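You operate a simulated robot arm through the tools that you are given. There is no shell and no other tool. Be economical: measure what you need, move in short steps, check, and stop when the job is done.

The job below is to be done with a simulated two-armed robot. You get a single attempt, and the scene is never put back.

## Task
Take the grey box from the middle of the long bench and leave it on the front of the grey plate. Take the cream box from the middle of the long bench and put it on the front of the grey plate. Take the white box from the top tread of the step and leave it on the top left hp pile top. Stack the green box marked "25" from the top of the narrow table on top of the green box that says "52". Take the carton on the top of the long wall table and put it away on the steel table top. Press the bin 56 button to switch it on. Put the grey pack on the low shelf of the low shelving, open side away on the left grey pile. Do these in any order. Set down upright: grey box, carton.

The check looks at the end state, three seconds after you hand in, the way a careful person would. Anything else that was tipped, shoved, dropped, spilled or broken makes it a failure.

## Robot
Two 6-joint arms with two-finger grippers on one trunk, on a base that drives. Base frame: it is fixed to the floor where the robot stands at the start and does not move with it; the origin is under the middle of the robot, x ahead of it, y to its left, z up; the surface under the hand at the start is at about z = 760. Units: mm, degrees, N and s.
The left shoulder is at the start at [70, 148, 1352], the right one opposite. With the tool pointing down near the work surface each hand reaches from about 240 to 520 mm from the robot's upright axis, wherever it stands, measured 20 degrees to its own side. Places, roughly: bin 56 button [6000, -1600, 900]; carton [5750, 1000, 750]; cream box [750, 0, 750]; front of the grey plate (40x25 cm) [3080, -1260, 800]; green box [4000, -500, 750]; grey box [500, 0, 750]; grey pack [750, 5750, 500]; left grey pile (30x22 cm) [-1300, 2400, 700]; pile 3 [-1400, -3500, 1500]; steel table top [3700, 2800, 800]; white box [-1000, -1000, 500]. Payload 2.69 kg a hand.
The TCP of each hand is the grasp point between the finger pads, 20 mm short of the fingertips. In the tool frame z runs along the fingers and y along their closing line. The gripper opens to 100 mm. The gripper's body begins 63 mm behind the TCP.
Orientation is that of the tool frame in the base frame, as a unit quaternion [x, y, z, w]. With the fingers straight down and closing along the base's y, the tool's x points along the base's -x, its y along +y and its z along -z.

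## Interface
- The arms move only by the tool move_arm. It takes "left_series", "right_series" or both (then of equal length, played together; a hand with none holds still); each is a list of rows, each a list of 7 numbers: the shift along the tool's x, y, z in units of 40 mm (1.0 is 40 mm), then the turn, a rotation vector about the tool's x, y, z in units of 8 degrees (1.0 is 8 degrees), then the gripper command, from -1 (shut) to 1 (fully open), values between in proportion. In form: [[dx, dy, dz, wx, wy, wz, fingers], ...]. A call has 1 to 20 rows; each row shifts and turns the commanded pose from where the row before left it, along the tool's axes as they then stand. A call with a number of a shift or a turn outside -1 to 1 is refused whole. Rows are played at 5 a second. More than 50 mm and 8.6 degrees between two rows, or a gripper value outside its range, and nothing of the call is played. Where a pose cannot be reached the arm comes as near as it can. A force on the tool above 40 N (or 10 N above the force at the start of the call, whichever is more), or a blocked arm, ends the call early, and 0.2 s more pass. Each finger travels about 45 mm/s and halts on what it meets, pressing with about 24 N; the grip force reading is that of the motor and also rises with nothing between the fingers. The clock runs only during rows and for 0.2 s after the last one: add rows that do not move to give the fingers time. It gives the time, the measured TCP pose, the force on the tool (base axes), the opening and the grip force at its end, in the units of the frame above (readings bear some noise), with the torque about the TCP (base axes, N m) and any sound that the robot's microphone picked up.
- Cameras (640 x 400 px; columns grow to the right, rows downward): "scene" is now at [121.2, 1.5, 1551.3]; the picture's right is [0.07, -1.00, 0.00], its down [-0.82, -0.05, -0.56] and it looks along [0.56, 0.04, -0.83] (base axes); focal length 253 px, centre (320, 200). "left" rides on the left gripper at [70, 19, -99] in its tool frame; the picture's right is [-0.26, 0.97, 0.00], its down [-0.75, -0.20, -0.63] and it looks along [-0.61, -0.16, 0.78] (tool axes); focal length 230 px, centre (320, 200). "right" rides on the right gripper at [70, -19, -99] in its tool frame; the picture's right is [0.26, 0.97, 0.00], its down [-0.75, 0.20, -0.63] and it looks along [-0.61, 0.16, 0.78] (tool axes); focal length 230 px, centre (320, 200). There is no depth. A picture from a camera that has moved, and an enlarged one, comes with that camera's place and axes in the base frame and with its lens.
- get_image(camera): a new picture of that camera. No time passes.
- raise_lower(by): slides the trunk up (or, below 0, down) by that many mm; the arms and the scene camera ride with it, the base frame stays. It gives what a move gives, with no picture.
- roll_base(legs): drives the robot by 1 to 6 legs, each [ahead, turn to the left] in mm and degrees, along the robot's own axes; the way and the turn of a leg run together, so that a leg with both is an arc; at most 1500 mm and 180 degrees a leg. The arms and the cameras ride along, it lands a little off, and it stops where it bumps. It gives what a move gives.
- head_to(pan, tilt): turns the head with the scene camera to pan (to the left, within 86 degrees either way) and tilt (down, from -29 to 69), counted from straight ahead of the robot. It gives what a move gives.
- zoom(camera, box): a new picture of the part [left, top, right, bottom] of that camera's present view, enlarged. No time passes.
- hand_in(): hands the job in; it is judged then, once.

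Work in short steps. Places have to be worked out from the pictures, the camera data and where the tool is seen: move nearer, look again, correct. Check each grasp and each placing, and mend what went wrong. You have 196 turns and 172 pictures in all, those below and enlarged ones among them. Open the grippers and draw the arms clear of the work before you hand the job in, unless the task says otherwise; then end with one line.

The tools are called after "Call:" as name(argument=value, ...) on one line, values as JSON. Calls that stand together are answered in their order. move_arm: Moves the arms, as the interface text tells. Its arguments: {"type":"object","properties":{"left_series":{"type":"array"},"right_series":{"type":"array"}},"required":[]} The other tools are called the same way: raise_lower (by) slides the trunk up or down; roll_base (legs) drives the base; head_to (pan, tilt) turns the head that bears the scene camera; get_image (camera) takes a picture; zoom (camera, box) takes an enlarged picture of a part of a camera's view; hand_in () hands the job in.

At the start:

```text
time_s: 0.0
left_tcp_pos: [459.2, 259.6, 967.5]
left_tool_rot: [0.0, 1.0, -0.001, 0.0]
left_contact_force: [-0.6, -0.2, -0.1]
left_wrist_torque: [0.03, 0.0, 0.01]
left_opening: 100.2
left_gripper_force: 0.1
right_tcp_pos: [498.1, -169.9, 1000.5]
right_tool_rot: [0.0, 1.0, 0.0, 0.0]
right_contact_force: [0.7, -0.2, 0.5]
right_wrist_torque: [-0.02, -0.01, 0.01]
right_opening: 100.2
right_gripper_force: 0.1
trunk travel left (down, up): [-910.0, 30.0]
robot x, y, heading: [-1.2, -3.9, -0.3]
head pan, tilt: [3.8, 55.7]
```

scene: 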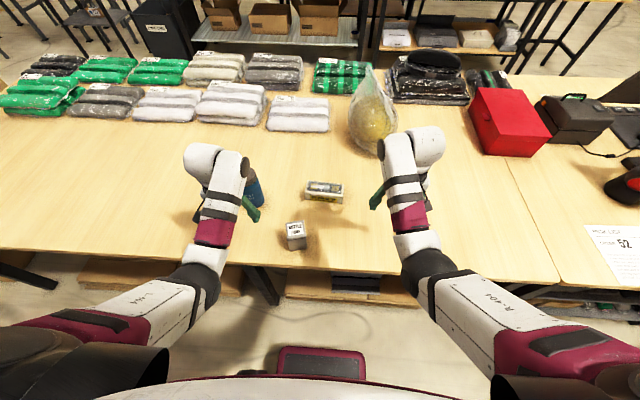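
right: 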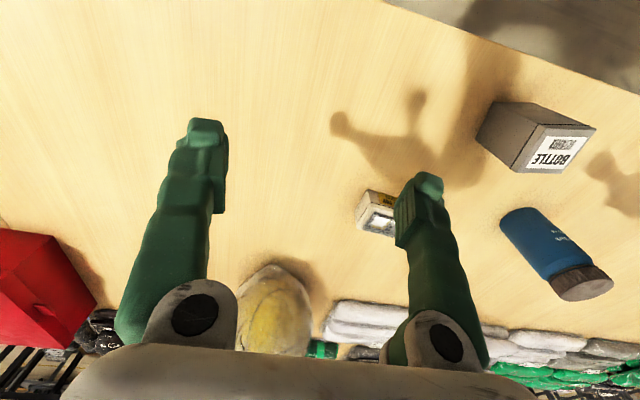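
left: 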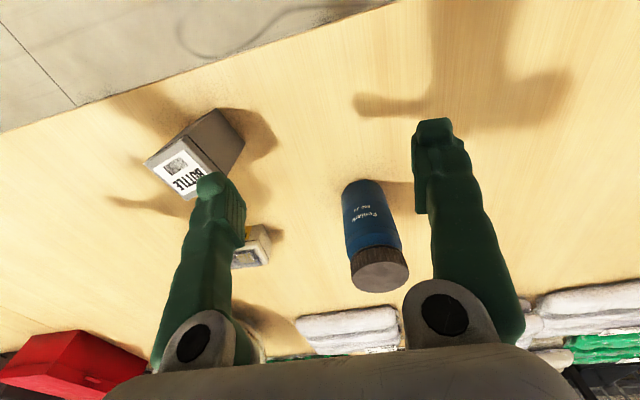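

I'll look at the two boxes on the bench enlarged before moving.

Call:
zoom(camera="scene", box=[240, 150, 400, 250])

Call:
head_to(pan=-40, tilt=15)

Call:
get_image(camera="scene")

```text
4.00 times, centred on (320, 200) of scene
camera zoom: at [121.2, 1.5, 1551.3], right [0.07, -1.0, 0.0], down [-0.82, -0.05, -0.56], along [0.56, 0.04, -0.83], focal length 1013 px, centre (320, 200)
```

zoom: 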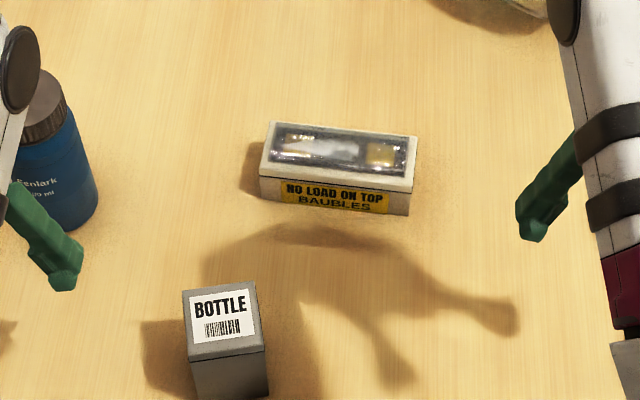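

```text
time_s: 1.1
left_tcp_pos: [458.0, 259.6, 967.8]
left_tool_rot: [0.0, 1.0, -0.001, 0.001]
left_contact_force: [0.8, 1.5, -0.6]
left_wrist_torque: [0.0, 0.03, 0.0]
left_opening: 100.2
left_gripper_force: 0.1
right_tcp_pos: [498.8, -170.2, 1000.9]
right_tool_rot: [-0.001, 1.0, 0.0, 0.0]
right_contact_force: [-0.1, -0.5, -0.2]
right_wrist_torque: [0.01, 0.0, 0.03]
right_opening: 99.9
right_gripper_force: 0.1
trunk travel left (down, up): [-910.0, 30.0]
robot x, y, heading: [2.4, -3.6, 0.0]
head pan, tilt: [-40.0, 15.0]
```

```text
167 pictures are left
camera scene: at [121.6, -63.1, 1612.3], right [-0.64, -0.77, 0.0], down [-0.2, 0.17, -0.97], along [0.74, -0.62, -0.26], focal length 253 px, centre (320, 200)
```

scene: 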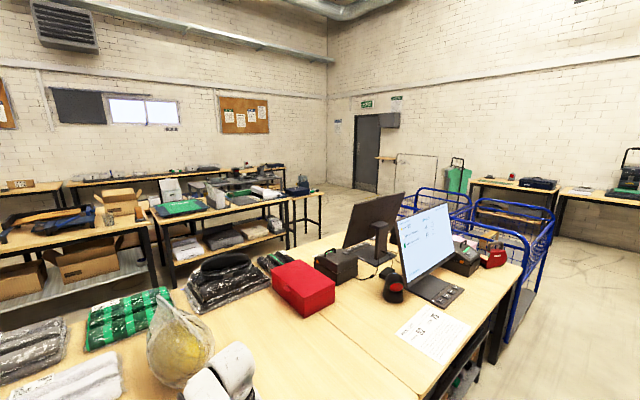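

Grey box appears at about (475,105), standing ~95 mm tall; cream at about (673,24), long side along y. There is about 250 mm of room in front of the base, so I drive 200 mm ahead and check.

Call:
roll_base(legs=[[200, 0]])

Call:
head_to(pan=0, tilt=60)

Call:
get_image(camera="scene")

Call:
get_image(camera="left")

Call:
get_image(camera="right")

```text
time_s: 2.7
left_tcp_pos: [653.0, 259.8, 969.9]
left_tool_rot: [-0.001, 1.0, 0.0, 0.001]
left_contact_force: [-0.3, -0.4, 0.1]
left_wrist_torque: [0.02, -0.04, -0.02]
left_opening: 99.8
left_gripper_force: 0.0
right_tcp_pos: [694.5, -170.6, 1002.3]
right_tool_rot: [0.0, 1.0, 0.0, 0.002]
right_contact_force: [0.0, 0.0, 0.3]
right_wrist_torque: [0.0, 0.0, -0.01]
right_opening: 99.8
right_gripper_force: 0.0
trunk travel left (down, up): [-910.0, 30.0]
robot x, y, heading: [201.6, 0.5, 0.2]
head pan, tilt: [-40.0, 15.0]
```

```text
time_s: 3.8
left_tcp_pos: [656.8, 260.3, 967.9]
left_tool_rot: [0.0, 1.0, 0.0, 0.0]
left_contact_force: [0.0, -0.4, 0.2]
left_wrist_torque: [0.0, 0.01, 0.0]
left_opening: 100.0
left_gripper_force: 0.0
right_tcp_pos: [696.7, -171.8, 1000.2]
right_tool_rot: [0.0, 1.0, -0.001, 0.001]
right_contact_force: [0.9, 0.2, -1.1]
right_wrist_torque: [-0.02, -0.01, 0.0]
right_opening: 100.0
right_gripper_force: 0.0
trunk travel left (down, up): [-910.0, 30.0]
robot x, y, heading: [201.6, 3.4, 0.0]
head pan, tilt: [0.0, 60.0]
```

```text
166 pictures are left
camera scene: at [315.0, -3.3, 1546.2], right [0.0, -1.0, 0.0], down [-0.87, 0.0, -0.5], along [0.5, 0.0, -0.87], focal length 253 px, centre (320, 200)
```

scene: 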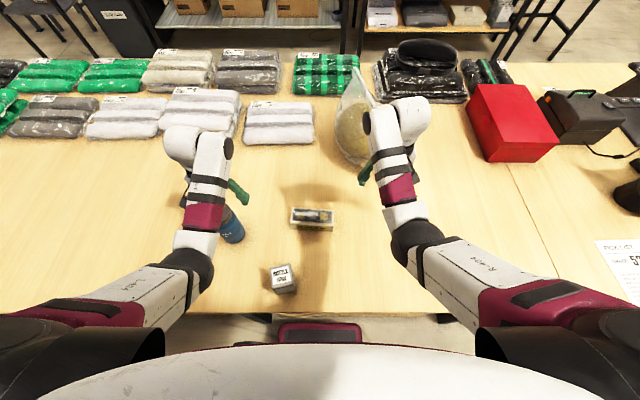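

```text
165 pictures are left
camera left: at [587.4, 279.2, 1066.4], right [0.26, 0.97, 0.0], down [0.75, -0.2, 0.63], along [0.61, -0.16, -0.78], focal length 230 px, centre (320, 200)
```

left: 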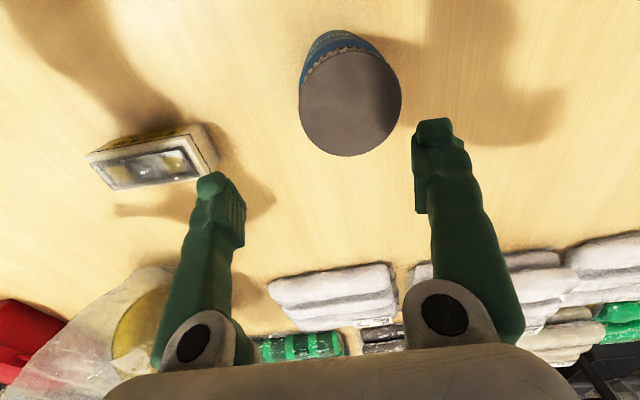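

```text
164 pictures are left
camera right: at [627.4, -188.3, 1100.4], right [-0.26, 0.97, 0.0], down [0.75, 0.2, 0.63], along [0.61, 0.16, -0.78], focal length 230 px, centre (320, 200)
```

right: 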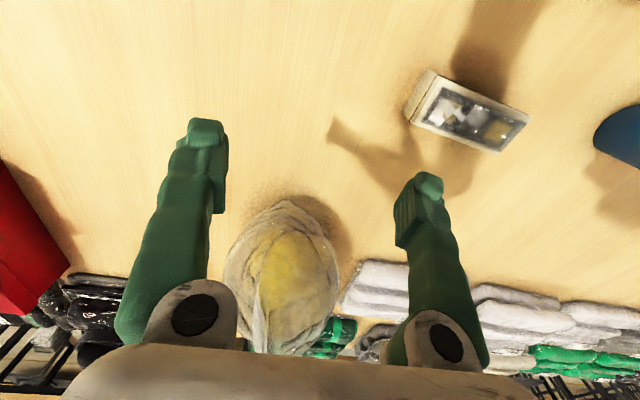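

Left hand hovers close over the blue bottle, so it goes up first, then to above the grey box; right hand goes to above the cream box while turning 90°.

Call:
move_arm(left_series=[[0, 0, -1, 0, 0, 0, 1], [0, 0, -1, 0, 0, 0, 1], [0.88, -0.78, 0, 0, 0, 0, 1], [0.88, -0.78, 0, 0, 0, 0, 1], [0.88, -0.78, 0, 0, 0, 0, 1], [0.88, -0.78, 0, 0, 0, 0, 1], [0.88, -0.78, 0, 0, 0, 0, 1], [0, 0, 0, 0, 0, 0, 1], [0, 0, 0, 0, 0, 0, 1], [0, 0, 0, 0, 0, 0, 1], [0, 0, 0, 0, 0, 0, 1], [0, 0, 0, 0, 0, 0, 1]], right_series=[[0, 0, 0, 0, 0, -1, 1], [0, 0, 0, 0, 0, -1, 1], [0, 0, 0, 0, 0, -1, 1], [0, 0, 0, 0, 0, -1, 1], [0, 0, 0, 0, 0, -1, 1], [0, 0, 0, 0, 0, -1, 1], [0, 0, 0, 0, 0, -1, 1], [0, 0, 0, 0, 0, -1, 1], [0, 0, 0, 0, 0, -1, 1], [0, 0, 0, 0, 0, -1, 1], [0, 0, 0, 0, 0, -1, 1], [0, 0, 0, 0, 0, -0.25, 1]])

Call:
get_image(camera="left")

Call:
get_image(camera="right")

```text
time_s: 5.3
left_tcp_pos: [583.2, 237.3, 971.8]
left_tool_rot: [-0.024, 0.995, 0.098, 0.012]
left_contact_force: [-0.2, 0.8, -0.6]
left_wrist_torque: [-0.02, 0.0, 0.03]
left_opening: 100.0
left_gripper_force: 0.2
left hand out of reach, approached as far as the arm can: row 1, 2, 3, 4, 6, 7
right_tcp_pos: [696.9, -167.8, 1001.5]
right_tool_rot: [-0.406, 0.914, -0.001, 0.0]
right_contact_force: [0.5, 0.3, 0.6]
right_wrist_torque: [-0.05, 0.04, 0.02]
right_opening: 99.9
right_gripper_force: 0.0
trunk travel left (down, up): [-910.0, 30.0]
robot x, y, heading: [199.1, 1.0, 0.0]
head pan, tilt: [0.0, 60.0]
stopped in row 7 (left hand): the arm was blocked; the commanded pose is now the measured one
```

```text
163 pictures are left
camera left: at [511.5, 234.2, 1069.4], right [0.21, 0.96, 0.2], down [0.75, -0.29, 0.6], along [0.63, 0.02, -0.78], focal length 230 px, centre (320, 200)
```

left: 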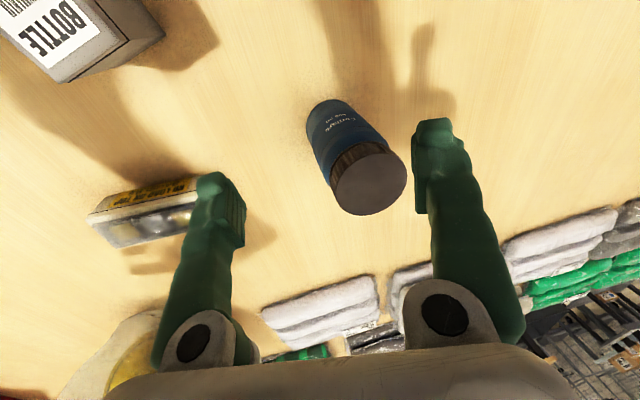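

```text
162 pictures are left
camera right: at [663.6, -231.2, 1101.1], right [-0.89, 0.46, 0.0], down [0.36, 0.69, 0.63], along [0.29, 0.56, -0.78], focal length 230 px, centre (320, 200)
```

right: 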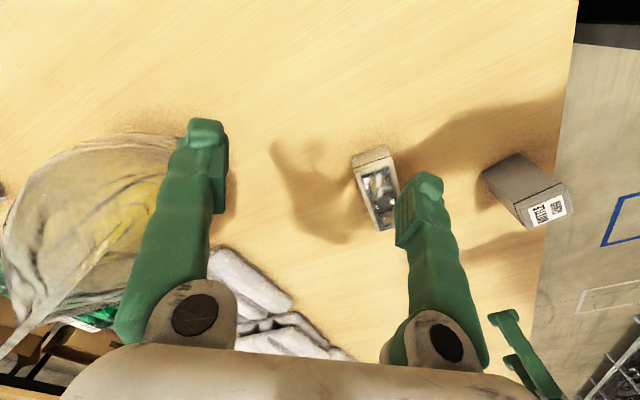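

The left arm can't go higher with the tool down; it is clear of the bottle now. I straighten it, lower to TCP z≈925 and go over the grey box, while the right hand finishes its turn.

Call:
move_arm(left_series=[[0.3, -0.3, 0.6, 0.71, 0, 0, 1], [0.3, -0.3, 0.6, 0.71, 0, 0, 1], [0.5, -0.69, 0, 0, 0, 0, 1], [0.5, -0.69, 0, 0, 0, 0, 1], [0.5, -0.69, 0, 0, 0, 0, 1], [0.5, -0.69, 0, 0, 0, 0, 1]], right_series=[[0, 0, 0, 0, 0, -0.875, 1], [0, 0, 0, 0, 0, -0.875, 1], [0, 0, 0, 0, 0, -0.875, 1], [0, 0, 0, 0, 0, -0.875, 1], [0, 0, 0, 0, 0, -0.875, 1], [0, 0, 0, 0, 0, -0.875, 1]])

Call:
get_image(camera="left")

Call:
get_image(camera="right")

```text
time_s: 6.3
left_tcp_pos: [536.7, 249.8, 920.2]
left_tool_rot: [-0.02, 0.995, 0.091, 0.022]
left_contact_force: [-0.6, -0.7, -0.2]
left_wrist_torque: [0.02, 0.0, -0.03]
left_opening: 99.9
left_gripper_force: 0.1
left hand out of reach, approached as far as the arm can: row 4, 5
right_tcp_pos: [697.7, -170.2, 1000.3]
right_tool_rot: [-0.612, 0.791, -0.001, -0.001]
right_contact_force: [-0.9, -0.2, 0.1]
right_wrist_torque: [-0.01, -0.03, -0.01]
right_opening: 99.8
right_gripper_force: 0.0
trunk travel left (down, up): [-910.0, 30.0]
robot x, y, heading: [200.0, 1.3, 0.4]
head pan, tilt: [0.0, 60.0]
stopped in row 5 (left hand): the arm was blocked; the commanded pose is now the measured one
```

```text
161 pictures are left
camera left: at [461.8, 248.8, 1016.0], right [0.22, 0.96, 0.19], down [0.73, -0.28, 0.62], along [0.64, 0.0, -0.76], focal length 230 px, centre (320, 200)
```

left: 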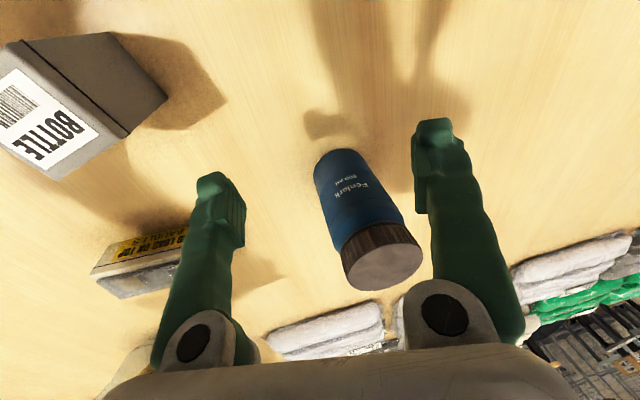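

```text
160 pictures are left
camera right: at [697.5, -240.6, 1100.9], right [-1.0, -0.01, 0.0], down [-0.01, 0.78, 0.63], along [-0.01, 0.63, -0.78], focal length 230 px, centre (320, 200)
```

right: 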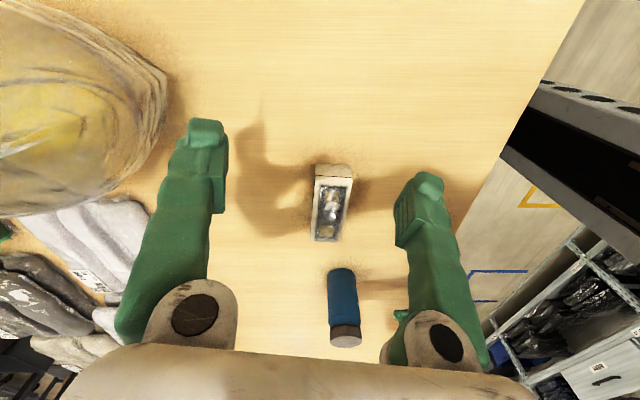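

At this short radius the raised left hand can't reach inward. I back the base 150 mm so that the grey box lies in the comfortable band, then move over it.

Call:
roll_base(legs=[[-160, 0]])

Call:
move_arm(left_series=[[0, 0, 0, 0.65, 0, 0, 1], [0, 0, 0, 0.65, 0, 0, 1], [-0.5, -0.73, 0, 0, 0, 0, 1], [-0.5, -0.73, 0, 0, 0, 0, 1], [-0.5, -0.73, 0, 0, 0, 0, 1], [-0.5, -0.73, 0, 0, 0, 0, 1], [-0.5, -0.73, 0, 0, 0, 0, 1]])

Call:
get_image(camera="left")

```text
time_s: 7.7
left_tcp_pos: [379.3, 249.7, 919.4]
left_tool_rot: [-0.019, 0.995, 0.092, 0.02]
left_contact_force: [0.5, -0.3, 0.3]
left_wrist_torque: [0.02, 0.0, 0.01]
left_opening: 99.9
left_gripper_force: 0.1
right_tcp_pos: [541.1, -170.9, 999.9]
right_tool_rot: [-0.612, 0.791, 0.001, -0.001]
right_contact_force: [-0.1, 0.3, -0.5]
right_wrist_torque: [-0.01, -0.02, 0.01]
right_opening: 100.0
right_gripper_force: 0.0
trunk travel left (down, up): [-910.0, 30.0]
robot x, y, heading: [37.9, -0.8, 0.1]
head pan, tilt: [0.0, 60.0]
```

```text
time_s: 9.3
left_tcp_pos: [473.9, 203.9, 915.2]
left_tool_rot: [-0.043, 0.996, 0.075, 0.023]
left_contact_force: [1.1, 0.2, 0.0]
left_wrist_torque: [0.01, 0.04, 0.0]
left_opening: 100.1
left_gripper_force: 0.1
right_tcp_pos: [540.2, -171.4, 1000.0]
right_tool_rot: [-0.613, 0.79, 0.001, 0.0]
right_contact_force: [0.2, 0.2, 1.0]
right_wrist_torque: [0.02, 0.03, 0.01]
right_opening: 100.1
right_gripper_force: 0.0
trunk travel left (down, up): [-910.0, 30.0]
robot x, y, heading: [35.7, 0.3, -0.1]
head pan, tilt: [0.0, 60.0]
stopped in row 7 (left hand): the arm was blocked; the commanded pose is now the measured one
```

```text
159 pictures are left
camera left: at [399.1, 201.2, 1011.4], right [0.17, 0.97, 0.15], down [0.74, -0.23, 0.63], along [0.65, 0.01, -0.76], focal length 230 px, centre (320, 200)
```

left: 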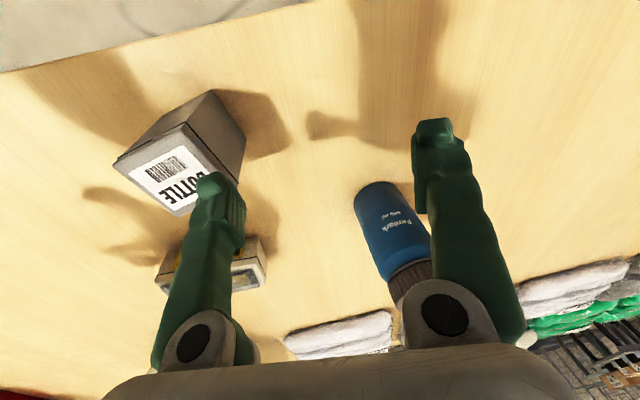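

The left arm again stalled while moving inward, at z≈915. I look at the arm's posture to see why.

Call:
get_image(camera="scene")

```text
158 pictures are left
camera scene: at [158.2, -5.1, 1545.9], right [0.0, -1.0, 0.0], down [-0.87, 0.0, -0.5], along [0.5, 0.0, -0.87], focal length 253 px, centre (320, 200)
```

scene: 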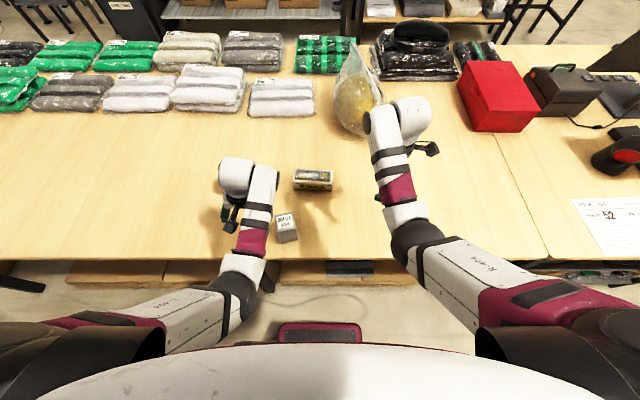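

The hand tip isn't touching the box (gap ~11 mm and 30 mm above), so it's a joint limit. I test with a small yaw and tilt correction, moving slightly outward.

Call:
move_arm(left_series=[[0, 0.5, 0, 0.54, 0, 0, 1], [0, 0.5, 0, 0.54, 0, 0, 1], [0, 0, 0, 0, 0, 0, 1]])

Call:
move_arm(left_series=[[0, 0, 0, 0, 0, 1, 1], [0, 0, 0, 0, 0, 1, 1], [0, -0.5, 0, 0, 0, 0, 1], [0, -0.5, 0, 0, 0, 0, 1], [0, 0, 0, 0, 0, 0, 1]])

```text
time_s: 10.1
left_tcp_pos: [470.1, 243.5, 919.8]
left_tool_rot: [-0.042, 0.999, -0.001, 0.027]
left_contact_force: [0.2, 0.2, 0.2]
left_wrist_torque: [0.02, 0.01, -0.01]
left_opening: 100.0
left_gripper_force: 0.0
right_tcp_pos: [537.8, -171.2, 1000.4]
right_tool_rot: [-0.613, 0.79, -0.001, 0.0]
right_contact_force: [-0.3, -0.2, -0.2]
right_wrist_torque: [0.02, 0.02, 0.0]
right_opening: 100.0
right_gripper_force: 0.0
trunk travel left (down, up): [-910.0, 30.0]
robot x, y, heading: [38.3, -3.4, -0.2]
head pan, tilt: [0.0, 60.0]
```

```text
time_s: 11.3
left_tcp_pos: [461.6, 204.9, 919.8]
left_tool_rot: [0.098, 0.995, 0.002, 0.027]
left_contact_force: [0.4, -0.4, 0.0]
left_wrist_torque: [0.0, -0.03, 0.03]
left_opening: 100.2
left_gripper_force: 0.0
right_tcp_pos: [538.5, -170.0, 1000.3]
right_tool_rot: [-0.613, 0.79, 0.0, -0.001]
right_contact_force: [0.5, 0.0, -1.0]
right_wrist_torque: [0.0, 0.02, 0.01]
right_opening: 99.9
right_gripper_force: 0.0
trunk travel left (down, up): [-910.0, 30.0]
robot x, y, heading: [40.1, 2.0, 0.1]
head pan, tilt: [0.0, 60.0]
```

A clockwise yaw frees the left arm. The grey box (centre ≈(476,111), yaw ≈+14°) can be gripped with the tool at yaw −76°, so I turn there and move over it.

Call:
move_arm(left_series=[[0, 0, 0, 0, 0, 1, 1], [0, 0, 0, 0, 0, 1, 1], [0, 0, 0, 0, 0, 1, 1], [0, 0, 0, 0, 0, 1, 1], [0, 0, 0, 0, 0, 1, 1], [0, 0, 0, 0, 0, 1, 1], [0, 0, 0, 0, 0, 1, 1], [0, 0, 0, 0, 0, 1, 1], [-0.787, -0.09, 0, 0, 0, 0, 1], [-0.787, -0.09, 0, 0, 0, 0, 1], [-0.787, -0.09, 0, 0, 0, 0, 1], [0, 0, 0, 0, 0, 0, 1]])

Call:
get_image(camera="left")

```text
time_s: 13.7
left_tcp_pos: [484.2, 199.8, 916.0]
left_tool_rot: [0.587, 0.805, 0.08, -0.023]
left_contact_force: [0.5, -0.2, -0.1]
left_wrist_torque: [0.0, -0.01, 0.01]
left_opening: 99.8
left_gripper_force: 0.0
right_tcp_pos: [538.9, -168.9, 1000.1]
right_tool_rot: [-0.612, 0.791, 0.001, 0.0]
right_contact_force: [-0.4, -0.5, 0.7]
right_wrist_torque: [0.0, 0.0, -0.01]
right_opening: 99.9
right_gripper_force: 0.1
trunk travel left (down, up): [-910.0, 30.0]
robot x, y, heading: [40.7, -1.1, -0.3]
head pan, tilt: [0.0, 60.0]
stopped in row 12 (left hand): the arm was blocked; the commanded pose is now the measured one
```

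```text
157 pictures are left
camera left: at [473.8, 256.5, 1023.0], right [1.0, 0.05, 0.06], down [0.01, -0.87, 0.5], along [0.08, -0.5, -0.86], focal length 230 px, centre (320, 200)
```

left: 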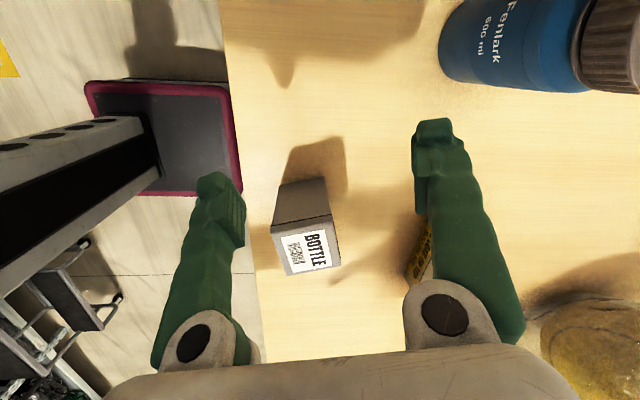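

The arm has an inward limit near y≈200 at this height. I'll instead turn the base right ~14° and back 50 mm, so the box falls into the left hand's comfortable zone; first I fix the tilt a bit outward.

Call:
move_arm(left_series=[[0.5, 0.15, 0, 0.36, -0.46, 0, 1], [0.5, 0.15, 0, 0.37, -0.47, 0, 1], [0, 0, 0, 0, 0, 0, 1]])

Call:
roll_base(legs=[[-50, 0], [0, -14]])

Call:
get_image(camera="left")

```text
time_s: 14.5
left_tcp_pos: [481.2, 238.7, 920.2]
left_tool_rot: [0.589, 0.808, 0.0, 0.0]
left_contact_force: [-0.5, 0.0, -0.1]
left_wrist_torque: [0.04, -0.01, -0.01]
left_opening: 100.2
left_gripper_force: 0.1
right_tcp_pos: [539.3, -170.5, 1000.8]
right_tool_rot: [-0.612, 0.791, 0.0, 0.0]
right_contact_force: [-0.6, 0.1, 0.0]
right_wrist_torque: [0.02, 0.0, -0.02]
right_opening: 99.9
right_gripper_force: 0.1
trunk travel left (down, up): [-910.0, 30.0]
robot x, y, heading: [36.0, -1.4, 0.0]
head pan, tilt: [0.0, 60.0]
```

```text
time_s: 16.3
left_tcp_pos: [476.2, 127.4, 920.4]
left_tool_rot: [0.682, 0.731, 0.001, 0.0]
left_contact_force: [0.1, 0.1, 0.1]
left_wrist_torque: [-0.06, 0.0, 0.03]
left_opening: 100.2
left_gripper_force: 0.1
right_tcp_pos: [432.5, -284.7, 1001.9]
right_tool_rot: [-0.512, 0.859, -0.001, 0.0]
right_contact_force: [0.4, 0.4, 0.2]
right_wrist_torque: [-0.01, -0.01, -0.04]
right_opening: 99.9
right_gripper_force: 0.1
trunk travel left (down, up): [-910.0, 30.0]
robot x, y, heading: [-11.3, 2.5, -14.0]
head pan, tilt: [0.0, 60.0]
```

```text
156 pictures are left
camera left: at [490.0, 198.5, 1018.3], right [0.98, -0.19, 0.0], down [-0.15, -0.76, 0.63], along [-0.12, -0.62, -0.78], focal length 230 px, centre (320, 200)
```

left: 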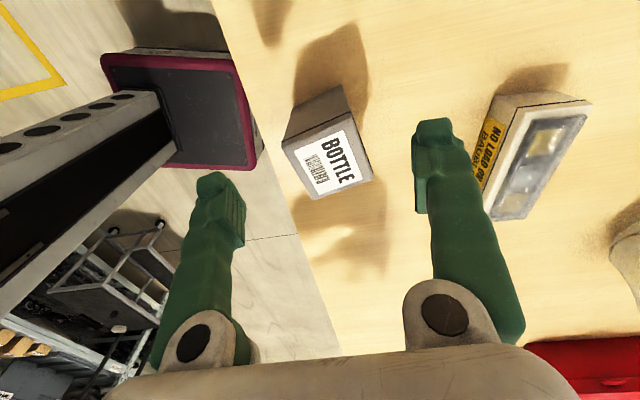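

Tool is well placed: box centre ≈(479,104), yaw ≈11°. I align, descend to z≈822 and close.

Call:
move_arm(left_series=[[-0.58, -0.04, 0, 0, 0, -0.85, 1], [0, 0, 0, 0, 0, 0, 1], [0, 0, 0.6, 0, 0, 0, 1], [0, 0, 0.6, 0, 0, 0, 1], [0, 0, 0.6, 0, 0, 0, 1], [0, 0, 0.65, 0, 0, 0, 1], [0, 0, 0, 0, 0, 0, 1], [0, 0, 0, 0, 0, 0, -1], [0, 0, 0, 0, 0, 0, -1], [0, 0, 0, 0, 0, 0, -1], [0, 0, 0, 0, 0, 0, -1], [0, 0, 0, 0, 0, 0, -1], [0, 0, 0, 0, 0, 0, -1]])

Call:
get_image(camera="left")

```text
time_s: 19.1
left_tcp_pos: [477.5, 102.3, 822.6]
left_tool_rot: [0.638, 0.77, 0.001, -0.001]
left_contact_force: [1.2, 0.1, 0.1]
left_wrist_torque: [-0.05, -0.04, 0.01]
left_opening: 57.4
left_gripper_force: 24.3
right_tcp_pos: [433.4, -285.1, 1001.5]
right_tool_rot: [-0.511, 0.859, 0.0, 0.0]
right_contact_force: [0.2, 0.5, -0.6]
right_wrist_torque: [-0.02, -0.02, 0.05]
right_opening: 99.8
right_gripper_force: 0.0
trunk travel left (down, up): [-910.0, 30.0]
robot x, y, heading: [-8.8, -0.9, -13.7]
head pan, tilt: [0.0, 60.0]
```

```text
155 pictures are left
camera left: at [482.4, 175.7, 920.1], right [1.0, -0.07, 0.0], down [-0.06, -0.78, 0.63], along [-0.05, -0.63, -0.78], focal length 230 px, centre (320, 200)
```

left: 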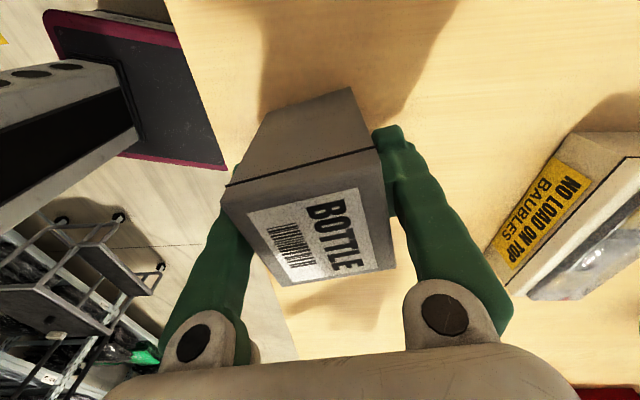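

Grey box gripped (57 mm, held). I lift it, then drive a loop to stand at about y=254 so the cream box comes to the right hand with the blue bottle passing between the arms.

Call:
move_arm(left_series=[[0, 0, -0.6, 0, 0, 0, -1], [0, 0, -0.6, 0, 0, 0, -1], [0, 0, -0.6, 0, 0, 0, -1], [0, 0, -0.6, 0, 0, 0, -1]])

Call:
roll_base(legs=[[-300, 0], [0, 59], [256, 0], [0, -45]])

Call:
get_image(camera="left")

Call:
get_image(camera="scene")

```text
time_s: 20.1
left_tcp_pos: [475.8, 102.9, 917.2]
left_tool_rot: [0.639, 0.769, 0.0, 0.001]
left_contact_force: [0.2, -1.0, -1.2]
left_wrist_torque: [-0.01, 0.0, 0.0]
left_opening: 57.3
left_gripper_force: 23.6
right_tcp_pos: [433.3, -284.8, 1000.9]
right_tool_rot: [-0.512, 0.859, 0.0, 0.001]
right_contact_force: [0.0, 0.0, -0.1]
right_wrist_torque: [0.0, 0.01, -0.02]
right_opening: 100.1
right_gripper_force: 0.1
trunk travel left (down, up): [-910.0, 30.0]
robot x, y, heading: [-8.3, 1.8, -13.6]
head pan, tilt: [0.0, 60.0]
```

```text
time_s: 28.3
left_tcp_pos: [323.3, 476.7, 916.5]
left_tool_rot: [0.535, 0.845, 0.0, -0.001]
left_contact_force: [0.3, 0.4, -1.4]
left_wrist_torque: [-0.03, -0.01, -0.01]
left_opening: 57.2
left_gripper_force: 23.7
right_tcp_pos: [379.1, 91.6, 1001.5]
right_tool_rot: [-0.618, 0.786, 0.0, 0.0]
right_contact_force: [-0.8, -0.2, 0.5]
right_wrist_torque: [0.01, 0.01, 0.01]
right_opening: 99.9
right_gripper_force: 0.0
trunk travel left (down, up): [-910.0, 30.0]
robot x, y, heading: [-118.2, 254.0, 0.9]
head pan, tilt: [0.0, 60.0]
```

```text
154 pictures are left
camera left: at [310.5, 548.9, 1015.5], right [0.98, 0.18, 0.0], down [0.14, -0.76, 0.63], along [0.11, -0.62, -0.78], focal length 230 px, centre (320, 200)
```

left: 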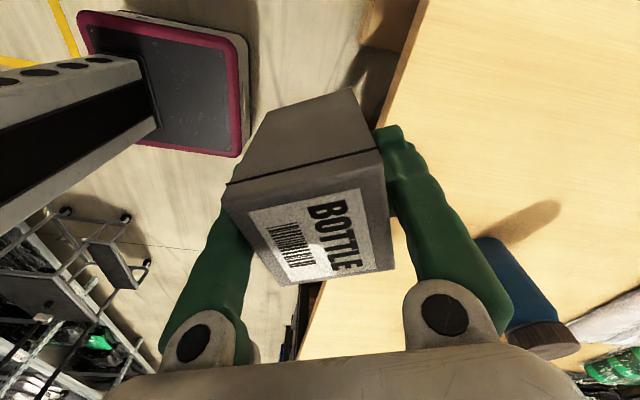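

```text
153 pictures are left
camera scene: at [-4.3, 252.4, 1546.1], right [0.02, -1.0, 0.0], down [-0.87, -0.01, -0.5], along [0.5, 0.01, -0.87], focal length 253 px, centre (320, 200)
```

scene: 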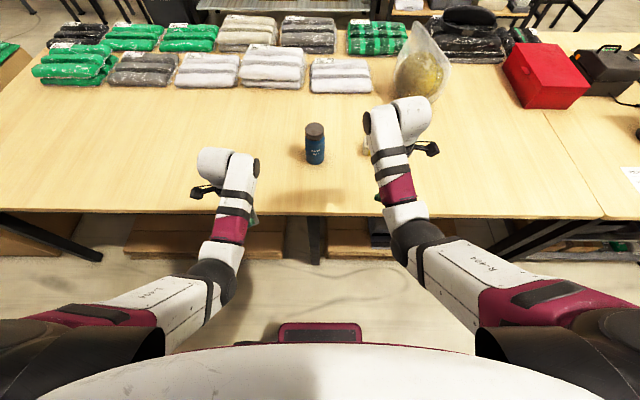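

A bench leg stands straight ahead here, so I shift to approach at heading ~15° toward (150,125), keeping the bottle between the arms.

Call:
roll_base(legs=[[0, -91], [203, 0], [0, 105], [280, 0]])

Call:
get_image(camera="scene")

Call:
get_image(camera="right")

```text
time_s: 39.7
left_tcp_pos: [520.5, 459.8, 918.6]
left_tool_rot: [0.42, 0.908, 0.001, 0.0]
left_contact_force: [0.5, -0.5, -1.1]
left_wrist_torque: [-0.02, -0.03, 0.0]
left_opening: 56.9
left_gripper_force: 23.9
right_tcp_pos: [674.2, 99.9, 1002.2]
right_tool_rot: [0.715, -0.7, 0.001, -0.001]
right_contact_force: [0.3, -0.5, 0.0]
right_wrist_torque: [-0.01, -0.02, 0.01]
right_opening: 100.0
right_gripper_force: 0.1
trunk travel left (down, up): [-910.0, 30.0]
robot x, y, heading: [151.7, 128.5, 15.8]
head pan, tilt: [0.0, 60.0]
```

```text
152 pictures are left
camera scene: at [259.7, 157.3, 1546.3], right [0.27, -0.96, 0.0], down [-0.83, -0.24, -0.5], along [0.48, 0.14, -0.87], focal length 253 px, centre (320, 200)
```

scene: 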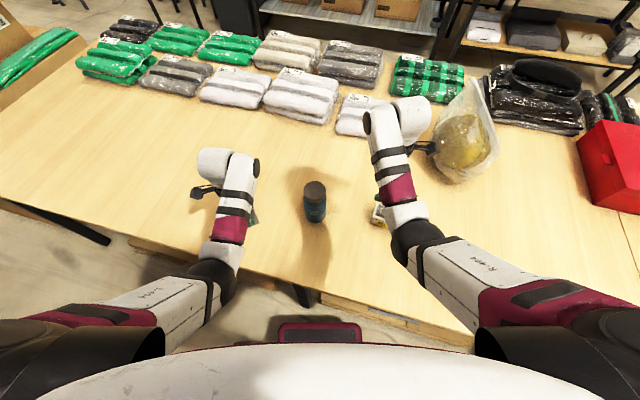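

```text
151 pictures are left
camera right: at [694.2, 31.6, 1101.4], right [-0.96, -0.28, 0.0], down [-0.22, 0.75, 0.63], along [-0.17, 0.61, -0.78], focal length 230 px, centre (320, 200)
```

right: 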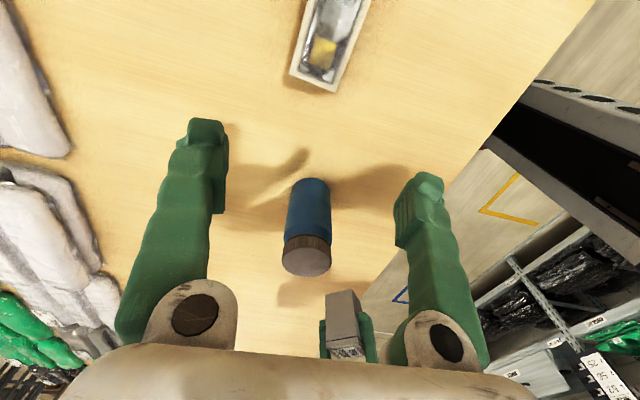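

The cream box centre resolves to (681,26), yaw −6°, top ≈805. I move the right hand over it and descend partway.

Call:
move_arm(right_series=[[0.63, -0.06, 0, 0, 0, 0.45, 1], [0.63, -0.06, 0, 0, 0, 0.45, 1], [0.63, -0.06, 0, 0, 0, 0, 1], [0, 0, 0.7, 0, 0, 0, 1], [0, 0, 0.7, 0, 0, 0, 1], [0, 0, 0.7, 0, 0, 0, 1], [0, 0, 0.7, 0, 0, 0, 1], [0, 0, 0.7, 0, 0, 0, 1], [0, 0, 0, 0, 0, 0, 1]])

Call:
get_image(camera="right")

```text
time_s: 41.7
left_tcp_pos: [522.4, 459.2, 918.4]
left_tool_rot: [0.42, 0.908, 0.001, -0.001]
left_contact_force: [-0.2, -0.8, -1.6]
left_wrist_torque: [-0.03, 0.0, 0.04]
left_opening: 57.1
left_gripper_force: 24.2
right_tcp_pos: [685.0, 26.6, 854.0]
right_tool_rot: [-0.669, 0.743, 0.0, 0.0]
right_contact_force: [-0.2, 0.6, 0.5]
right_wrist_torque: [-0.01, -0.01, -0.01]
right_opening: 99.8
right_gripper_force: 0.1
right hand out of reach, approached as far as the arm can: row 2, 3
trunk travel left (down, up): [-910.0, 30.0]
robot x, y, heading: [148.1, 127.0, 16.3]
head pan, tilt: [0.0, 60.0]
```

```text
150 pictures are left
camera right: at [696.0, -44.5, 953.9], right [-0.99, -0.16, 0.0], down [-0.12, 0.77, 0.63], along [-0.1, 0.62, -0.78], focal length 230 px, centre (320, 200)
```

right: 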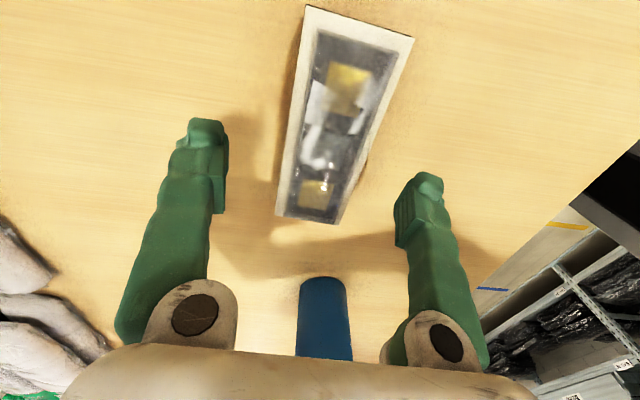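

Alignment is good (box centre x≈678.5). I shift 6 mm, descend to z≈787 and close the right hand.

Call:
move_arm(right_series=[[0, 0.16, 0.56, 0, 0, -0.2, 1], [0, 0, 0.56, 0, 0, 0, 1], [0, 0, 0.56, 0, 0, 0, 1], [0, 0, 0, 0, 0, 0, 1], [0, 0, 0, 0, 0, 0, -1], [0, 0, 0, 0, 0, 0, -1], [0, 0, 0, 0, 0, 0, -1], [0, 0, 0, 0, 0, 0, -1], [0, 0, 0, 0, 0, 0, -1], [0, 0, 0, 0, 0, 0, -1]])

Call:
get_image(camera="right")

```text
time_s: 43.9
left_tcp_pos: [522.4, 458.8, 917.4]
left_tool_rot: [0.42, 0.908, 0.001, -0.001]
left_contact_force: [0.5, 0.3, -0.7]
left_wrist_torque: [-0.01, 0.01, 0.02]
left_opening: 57.3
left_gripper_force: 23.6
right_tcp_pos: [671.2, 19.5, 795.7]
right_tool_rot: [-0.68, 0.734, 0.0, -0.001]
right_contact_force: [0.1, 0.3, -0.4]
right_wrist_torque: [-0.04, 0.0, -0.01]
right_opening: 56.9
right_gripper_force: 23.9
right hand out of reach, approached as far as the arm can: row 3
trunk travel left (down, up): [-910.0, 30.0]
robot x, y, heading: [147.0, 132.3, 15.7]
head pan, tilt: [0.0, 60.0]
```

```text
149 pictures are left
camera right: at [684.8, -50.1, 894.8], right [-0.98, -0.18, 0.0], down [-0.14, 0.76, 0.63], along [-0.12, 0.62, -0.78], focal length 230 px, centre (320, 200)
```

right: 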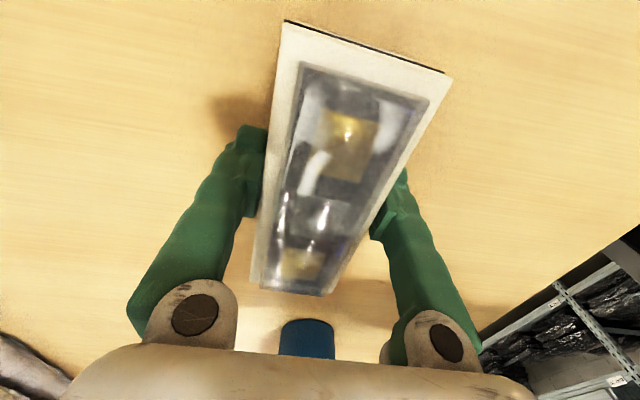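

Cream box is gripped (57 mm). I lift it, back away from the bench, and survey the room.

Call:
move_arm(right_series=[[0, 0, -0.6, 0, 0, 0, -1], [0, 0, -0.6, 0, 0, 0, -1], [0, 0, -0.6, 0, 0, 0, -1], [0, 0, -0.6, 0, 0, 0, -1], [0, 0, -0.6, 0, 0, 0, -1]])

Call:
roll_base(legs=[[-500, 0]])

Call:
head_to(pan=45, tilt=20)

Call:
get_image(camera="scene")

Call:
head_to(pan=-25, tilt=15)

Call:
get_image(camera="scene")

Call:
head_to(pan=-86, tilt=20)

Call:
get_image(camera="scene")

```text
time_s: 45.1
left_tcp_pos: [522.5, 459.3, 918.5]
left_tool_rot: [0.419, 0.908, -0.001, -0.001]
left_contact_force: [-0.6, 0.3, -1.0]
left_wrist_torque: [-0.02, -0.03, -0.01]
left_opening: 56.7
left_gripper_force: 24.0
right_tcp_pos: [670.8, 18.3, 916.2]
right_tool_rot: [-0.679, 0.735, 0.001, -0.001]
right_contact_force: [0.2, 0.4, -0.6]
right_wrist_torque: [0.0, 0.02, -0.02]
right_opening: 56.8
right_gripper_force: 24.0
trunk travel left (down, up): [-910.0, 30.0]
robot x, y, heading: [150.1, 128.6, 15.9]
head pan, tilt: [0.0, 60.0]
```

```text
time_s: 48.0
left_tcp_pos: [41.8, 324.6, 916.6]
left_tool_rot: [0.418, 0.909, 0.001, -0.001]
left_contact_force: [0.4, 1.1, -1.1]
left_wrist_torque: [0.02, -0.01, -0.01]
left_opening: 57.1
left_gripper_force: 24.1
right_tcp_pos: [193.1, -114.9, 914.9]
right_tool_rot: [-0.681, 0.732, 0.001, 0.0]
right_contact_force: [-0.2, -0.2, -0.8]
right_wrist_torque: [-0.04, 0.0, -0.01]
right_opening: 57.0
right_gripper_force: 24.2
trunk travel left (down, up): [-910.0, 30.0]
robot x, y, heading: [-329.6, -8.0, 16.2]
head pan, tilt: [0.0, 60.0]
```

```text
time_s: 49.2
left_tcp_pos: [41.0, 324.8, 916.5]
left_tool_rot: [0.418, 0.909, -0.001, -0.001]
left_contact_force: [0.1, 0.0, -0.4]
left_wrist_torque: [0.03, 0.02, -0.02]
left_opening: 57.4
left_gripper_force: 24.0
right_tcp_pos: [191.3, -115.4, 916.0]
right_tool_rot: [-0.681, 0.732, 0.001, -0.001]
right_contact_force: [-0.3, 0.3, -0.5]
right_wrist_torque: [-0.01, -0.04, -0.01]
right_opening: 56.9
right_gripper_force: 24.1
trunk travel left (down, up): [-910.0, 30.0]
robot x, y, heading: [-328.3, -10.1, 16.1]
head pan, tilt: [45.0, 20.0]
```

```text
148 pictures are left
camera scene: at [-236.7, 84.3, 1604.1], right [0.88, -0.48, 0.0], down [-0.17, -0.3, -0.94], along [0.45, 0.82, -0.34], focal length 253 px, centre (320, 200)
```

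scene: 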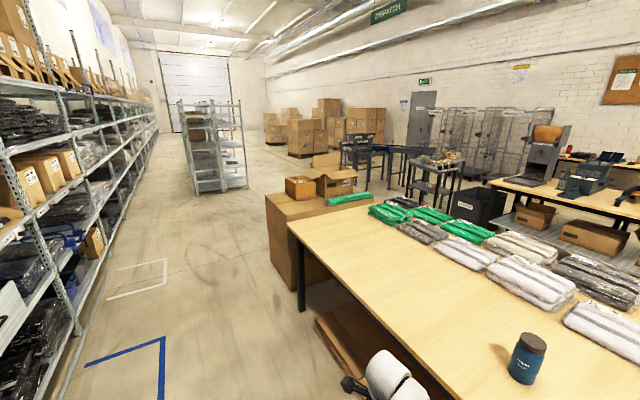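

```text
time_s: 50.6
left_tcp_pos: [41.4, 324.3, 917.6]
left_tool_rot: [0.418, 0.909, 0.001, -0.001]
left_contact_force: [0.0, -0.2, -2.8]
left_wrist_torque: [0.02, 0.0, 0.0]
left_opening: 56.7
left_gripper_force: 23.9
right_tcp_pos: [192.3, -115.0, 915.7]
right_tool_rot: [-0.681, 0.732, 0.002, -0.001]
right_contact_force: [0.7, 0.1, -0.7]
right_wrist_torque: [0.0, 0.05, 0.0]
right_opening: 57.1
right_gripper_force: 23.4
trunk travel left (down, up): [-910.0, 30.0]
robot x, y, heading: [-330.8, -12.0, 16.3]
head pan, tilt: [-25.0, 15.0]
```

```text
147 pictures are left
camera scene: at [-189.9, -11.6, 1612.3], right [-0.15, -0.99, 0.0], down [-0.26, 0.04, -0.97], along [0.95, -0.15, -0.26], focal length 253 px, centre (320, 200)
```

scene: 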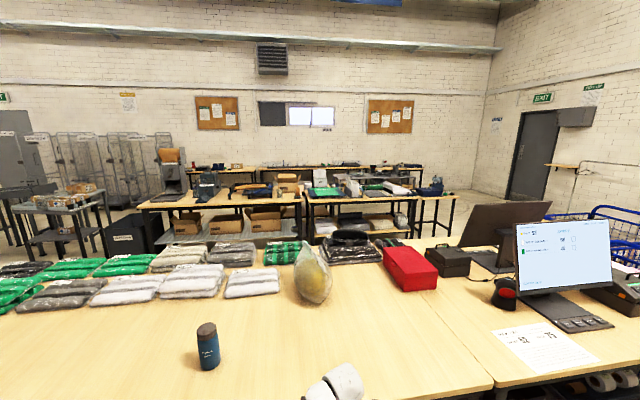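

```text
time_s: 51.9
left_tcp_pos: [40.3, 323.4, 916.3]
left_tool_rot: [0.418, 0.908, 0.001, -0.001]
left_contact_force: [0.7, 0.3, -1.1]
left_wrist_torque: [0.02, -0.02, -0.04]
left_opening: 57.1
left_gripper_force: 24.5
right_tcp_pos: [191.9, -114.1, 915.2]
right_tool_rot: [-0.681, 0.732, 0.0, 0.0]
right_contact_force: [0.0, -0.2, -1.9]
right_wrist_torque: [0.0, -0.03, 0.02]
right_opening: 56.9
right_gripper_force: 24.5
trunk travel left (down, up): [-910.0, 30.0]
robot x, y, heading: [-331.5, -9.7, 16.0]
head pan, tilt: [-85.9, 20.0]
```

```text
146 pictures are left
camera scene: at [-250.0, -84.6, 1604.2], right [-0.94, -0.35, 0.0], down [-0.12, 0.32, -0.94], along [0.32, -0.88, -0.34], focal length 253 px, centre (320, 200)
```

scene: 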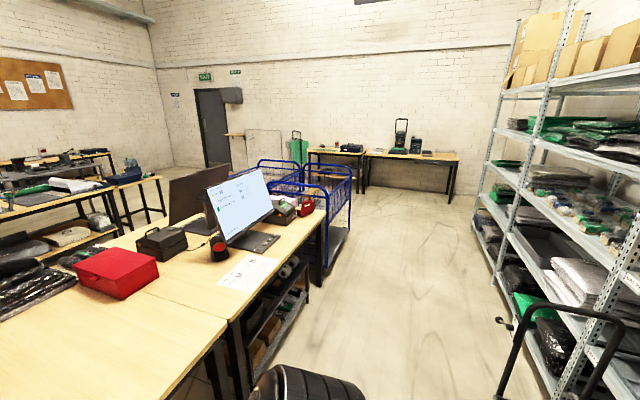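

The route to the plate runs around the right end of the bench. There's a stool and the step nearby; I turn to face that aisle and look.

Call:
roll_base(legs=[[0, -106]])

Call:
head_to(pan=0, tilt=38)

Call:
get_image(camera="scene")

```text
time_s: 56.8
left_tcp_pos: [-118.1, -458.9, 916.9]
left_tool_rot: [0.978, 0.207, 0.001, -0.001]
left_contact_force: [0.0, 0.2, -1.2]
left_wrist_torque: [-0.01, -0.01, 0.01]
left_opening: 57.0
left_gripper_force: 24.0
right_tcp_pos: [-583.6, -478.2, 915.3]
right_tool_rot: [0.181, 0.984, 0.001, 0.0]
right_contact_force: [-0.5, 0.0, -1.7]
right_wrist_torque: [0.01, 0.07, 0.01]
right_opening: 56.9
right_gripper_force: 23.2
trunk travel left (down, up): [-910.0, 30.0]
robot x, y, heading: [-328.9, -5.8, -90.5]
head pan, tilt: [-85.9, 20.0]
```

```text
time_s: 58.4
left_tcp_pos: [-119.3, -457.9, 916.1]
left_tool_rot: [0.978, 0.207, 0.002, 0.0]
left_contact_force: [-0.1, 0.5, -1.9]
left_wrist_torque: [-0.02, 0.04, 0.02]
left_opening: 57.2
left_gripper_force: 24.5
right_tcp_pos: [-582.8, -477.5, 913.9]
right_tool_rot: [0.18, 0.984, 0.001, 0.001]
right_contact_force: [0.3, 0.3, -0.7]
right_wrist_torque: [0.01, 0.0, 0.03]
right_opening: 57.0
right_gripper_force: 23.4
trunk travel left (down, up): [-910.0, 30.0]
robot x, y, heading: [-329.8, -8.5, -91.0]
head pan, tilt: [0.0, 38.0]
```

```text
145 pictures are left
camera scene: at [-332.4, -148.3, 1575.8], right [-1.0, 0.01, 0.0], down [0.01, 0.62, -0.79], along [-0.01, -0.79, -0.62], focal length 253 px, centre (320, 200)
```

scene: 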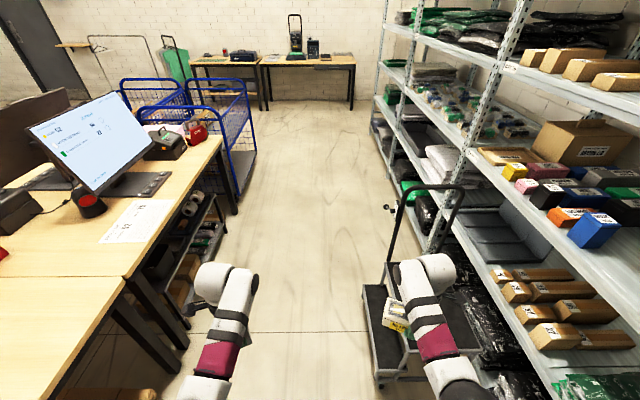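

Lane is clear if I shift left ~170 mm away from the step's rail. I drive down to y≈-3400 and look toward +x.

Call:
roll_base(legs=[[0, 15], [700, 0], [0, -14], [1400, 0], [1250, 0], [0, 88]])

Call:
head_to(pan=20, tilt=25)

Call:
get_image(camera="scene")

```text
time_s: 80.2
left_tcp_pos: [316.2, -3139.7, 917.0]
left_tool_rot: [0.554, 0.832, 0.001, 0.0]
left_contact_force: [-0.3, 0.1, -1.2]
left_wrist_torque: [0.01, -0.01, 0.01]
left_opening: 57.2
left_gripper_force: 23.4
right_tcp_pos: [324.4, -3604.4, 915.6]
right_tool_rot: [-0.559, 0.829, 0.001, -0.001]
right_contact_force: [0.0, 0.0, 0.5]
right_wrist_torque: [-0.02, -0.03, -0.02]
right_opening: 56.5
right_gripper_force: 23.7
trunk travel left (down, up): [-910.0, 30.0]
robot x, y, heading: [-141.7, -3342.9, -1.7]
head pan, tilt: [0.0, 38.0]
```

```text
time_s: 81.0
left_tcp_pos: [316.3, -3139.2, 916.4]
left_tool_rot: [0.555, 0.832, 0.0, -0.001]
left_contact_force: [1.2, 0.7, -2.0]
left_wrist_torque: [0.01, 0.01, 0.03]
left_opening: 57.4
left_gripper_force: 23.5
right_tcp_pos: [324.5, -3604.1, 916.6]
right_tool_rot: [-0.559, 0.829, 0.0, 0.0]
right_contact_force: [-0.2, -0.7, -1.3]
right_wrist_torque: [-0.02, 0.02, 0.0]
right_opening: 56.9
right_gripper_force: 23.5
trunk travel left (down, up): [-910.0, 30.0]
robot x, y, heading: [-138.6, -3339.6, -1.5]
head pan, tilt: [20.0, 25.0]
```

```text
144 pictures are left
camera scene: at [-1.5, -3317.2, 1596.1], right [0.31, -0.95, 0.0], down [-0.4, -0.13, -0.91], along [0.86, 0.28, -0.42], focal length 253 px, centre (320, 200)
```

scene: 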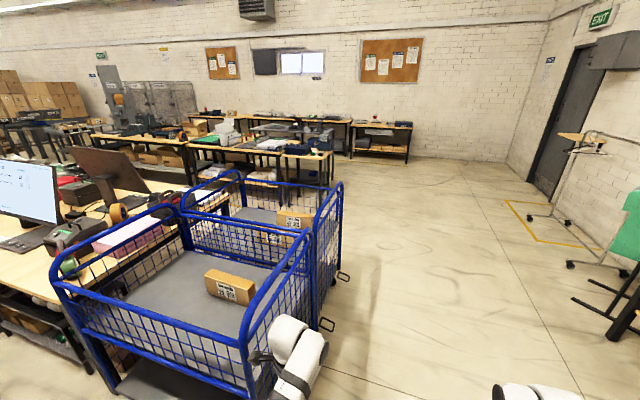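

Path is clear on the right of the cages. I drive past them to about (2140,-3600), turn to face +y and look.

Call:
roll_base(legs=[[0, -9], [1500, 0], [0, 11], [850, 0], [0, 90], [500, 0]])

Call:
head_to(pan=-20, tilt=25)

Call:
get_image(camera="scene")

```text
time_s: 100.3
left_tcp_pos: [1962.1, -2682.0, 917.8]
left_tool_rot: [-0.218, 0.976, 0.0, 0.0]
left_contact_force: [-0.7, -0.3, -1.5]
left_wrist_torque: [-0.02, 0.01, 0.03]
left_opening: 57.1
left_gripper_force: 24.0
right_tcp_pos: [2426.2, -2652.1, 917.0]
right_tool_rot: [0.986, -0.17, -0.001, -0.001]
right_contact_force: [0.0, 0.0, -1.3]
right_wrist_torque: [0.03, 0.01, 0.02]
right_opening: 56.8
right_gripper_force: 24.1
trunk travel left (down, up): [-910.0, 30.0]
robot x, y, heading: [2190.6, -3126.8, 90.7]
head pan, tilt: [20.0, 25.0]
```

```text
time_s: 101.4
left_tcp_pos: [1961.5, -2681.0, 916.8]
left_tool_rot: [-0.218, 0.976, -0.002, -0.001]
left_contact_force: [0.6, 0.1, -2.0]
left_wrist_torque: [0.02, -0.04, -0.02]
left_opening: 57.2
left_gripper_force: 23.3
right_tcp_pos: [2426.0, -2651.4, 914.7]
right_tool_rot: [0.986, -0.169, 0.0, 0.0]
right_contact_force: [-1.1, 0.8, -1.3]
right_wrist_torque: [0.03, 0.0, -0.01]
right_opening: 57.0
right_gripper_force: 24.1
trunk travel left (down, up): [-910.0, 30.0]
robot x, y, heading: [2184.0, -3128.4, 90.7]
head pan, tilt: [-20.0, 25.0]
```

```text
143 pictures are left
camera scene: at [2213.3, -2992.1, 1596.1], right [0.94, -0.33, 0.0], down [-0.14, -0.4, -0.91], along [0.3, 0.86, -0.42], focal length 253 px, centre (320, 200)
```

scene: 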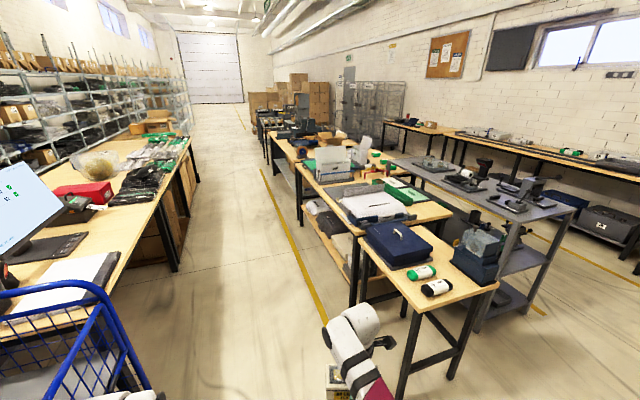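

I zoom on the tables ahead to identify the grey plate.

Call:
zoom(camera="scene", box=[270, 130, 470, 255])

```text
3.20 times, centred on (370, 192) of scene
camera zoom: at [2213.3, -2992.1, 1596.1], right [0.94, -0.33, 0.0], down [-0.14, -0.4, -0.91], along [0.3, 0.86, -0.42], focal length 810 px, centre (160, 224)
```

zoom: 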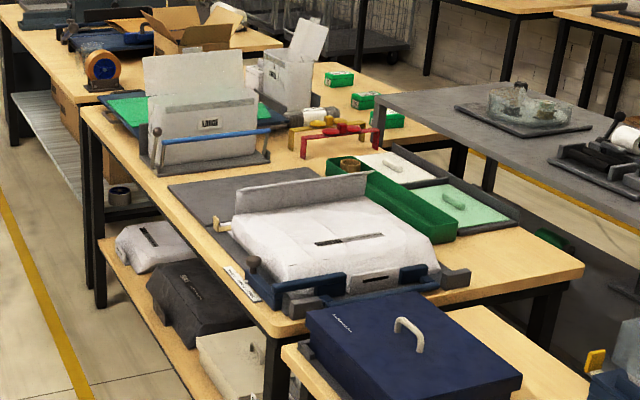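

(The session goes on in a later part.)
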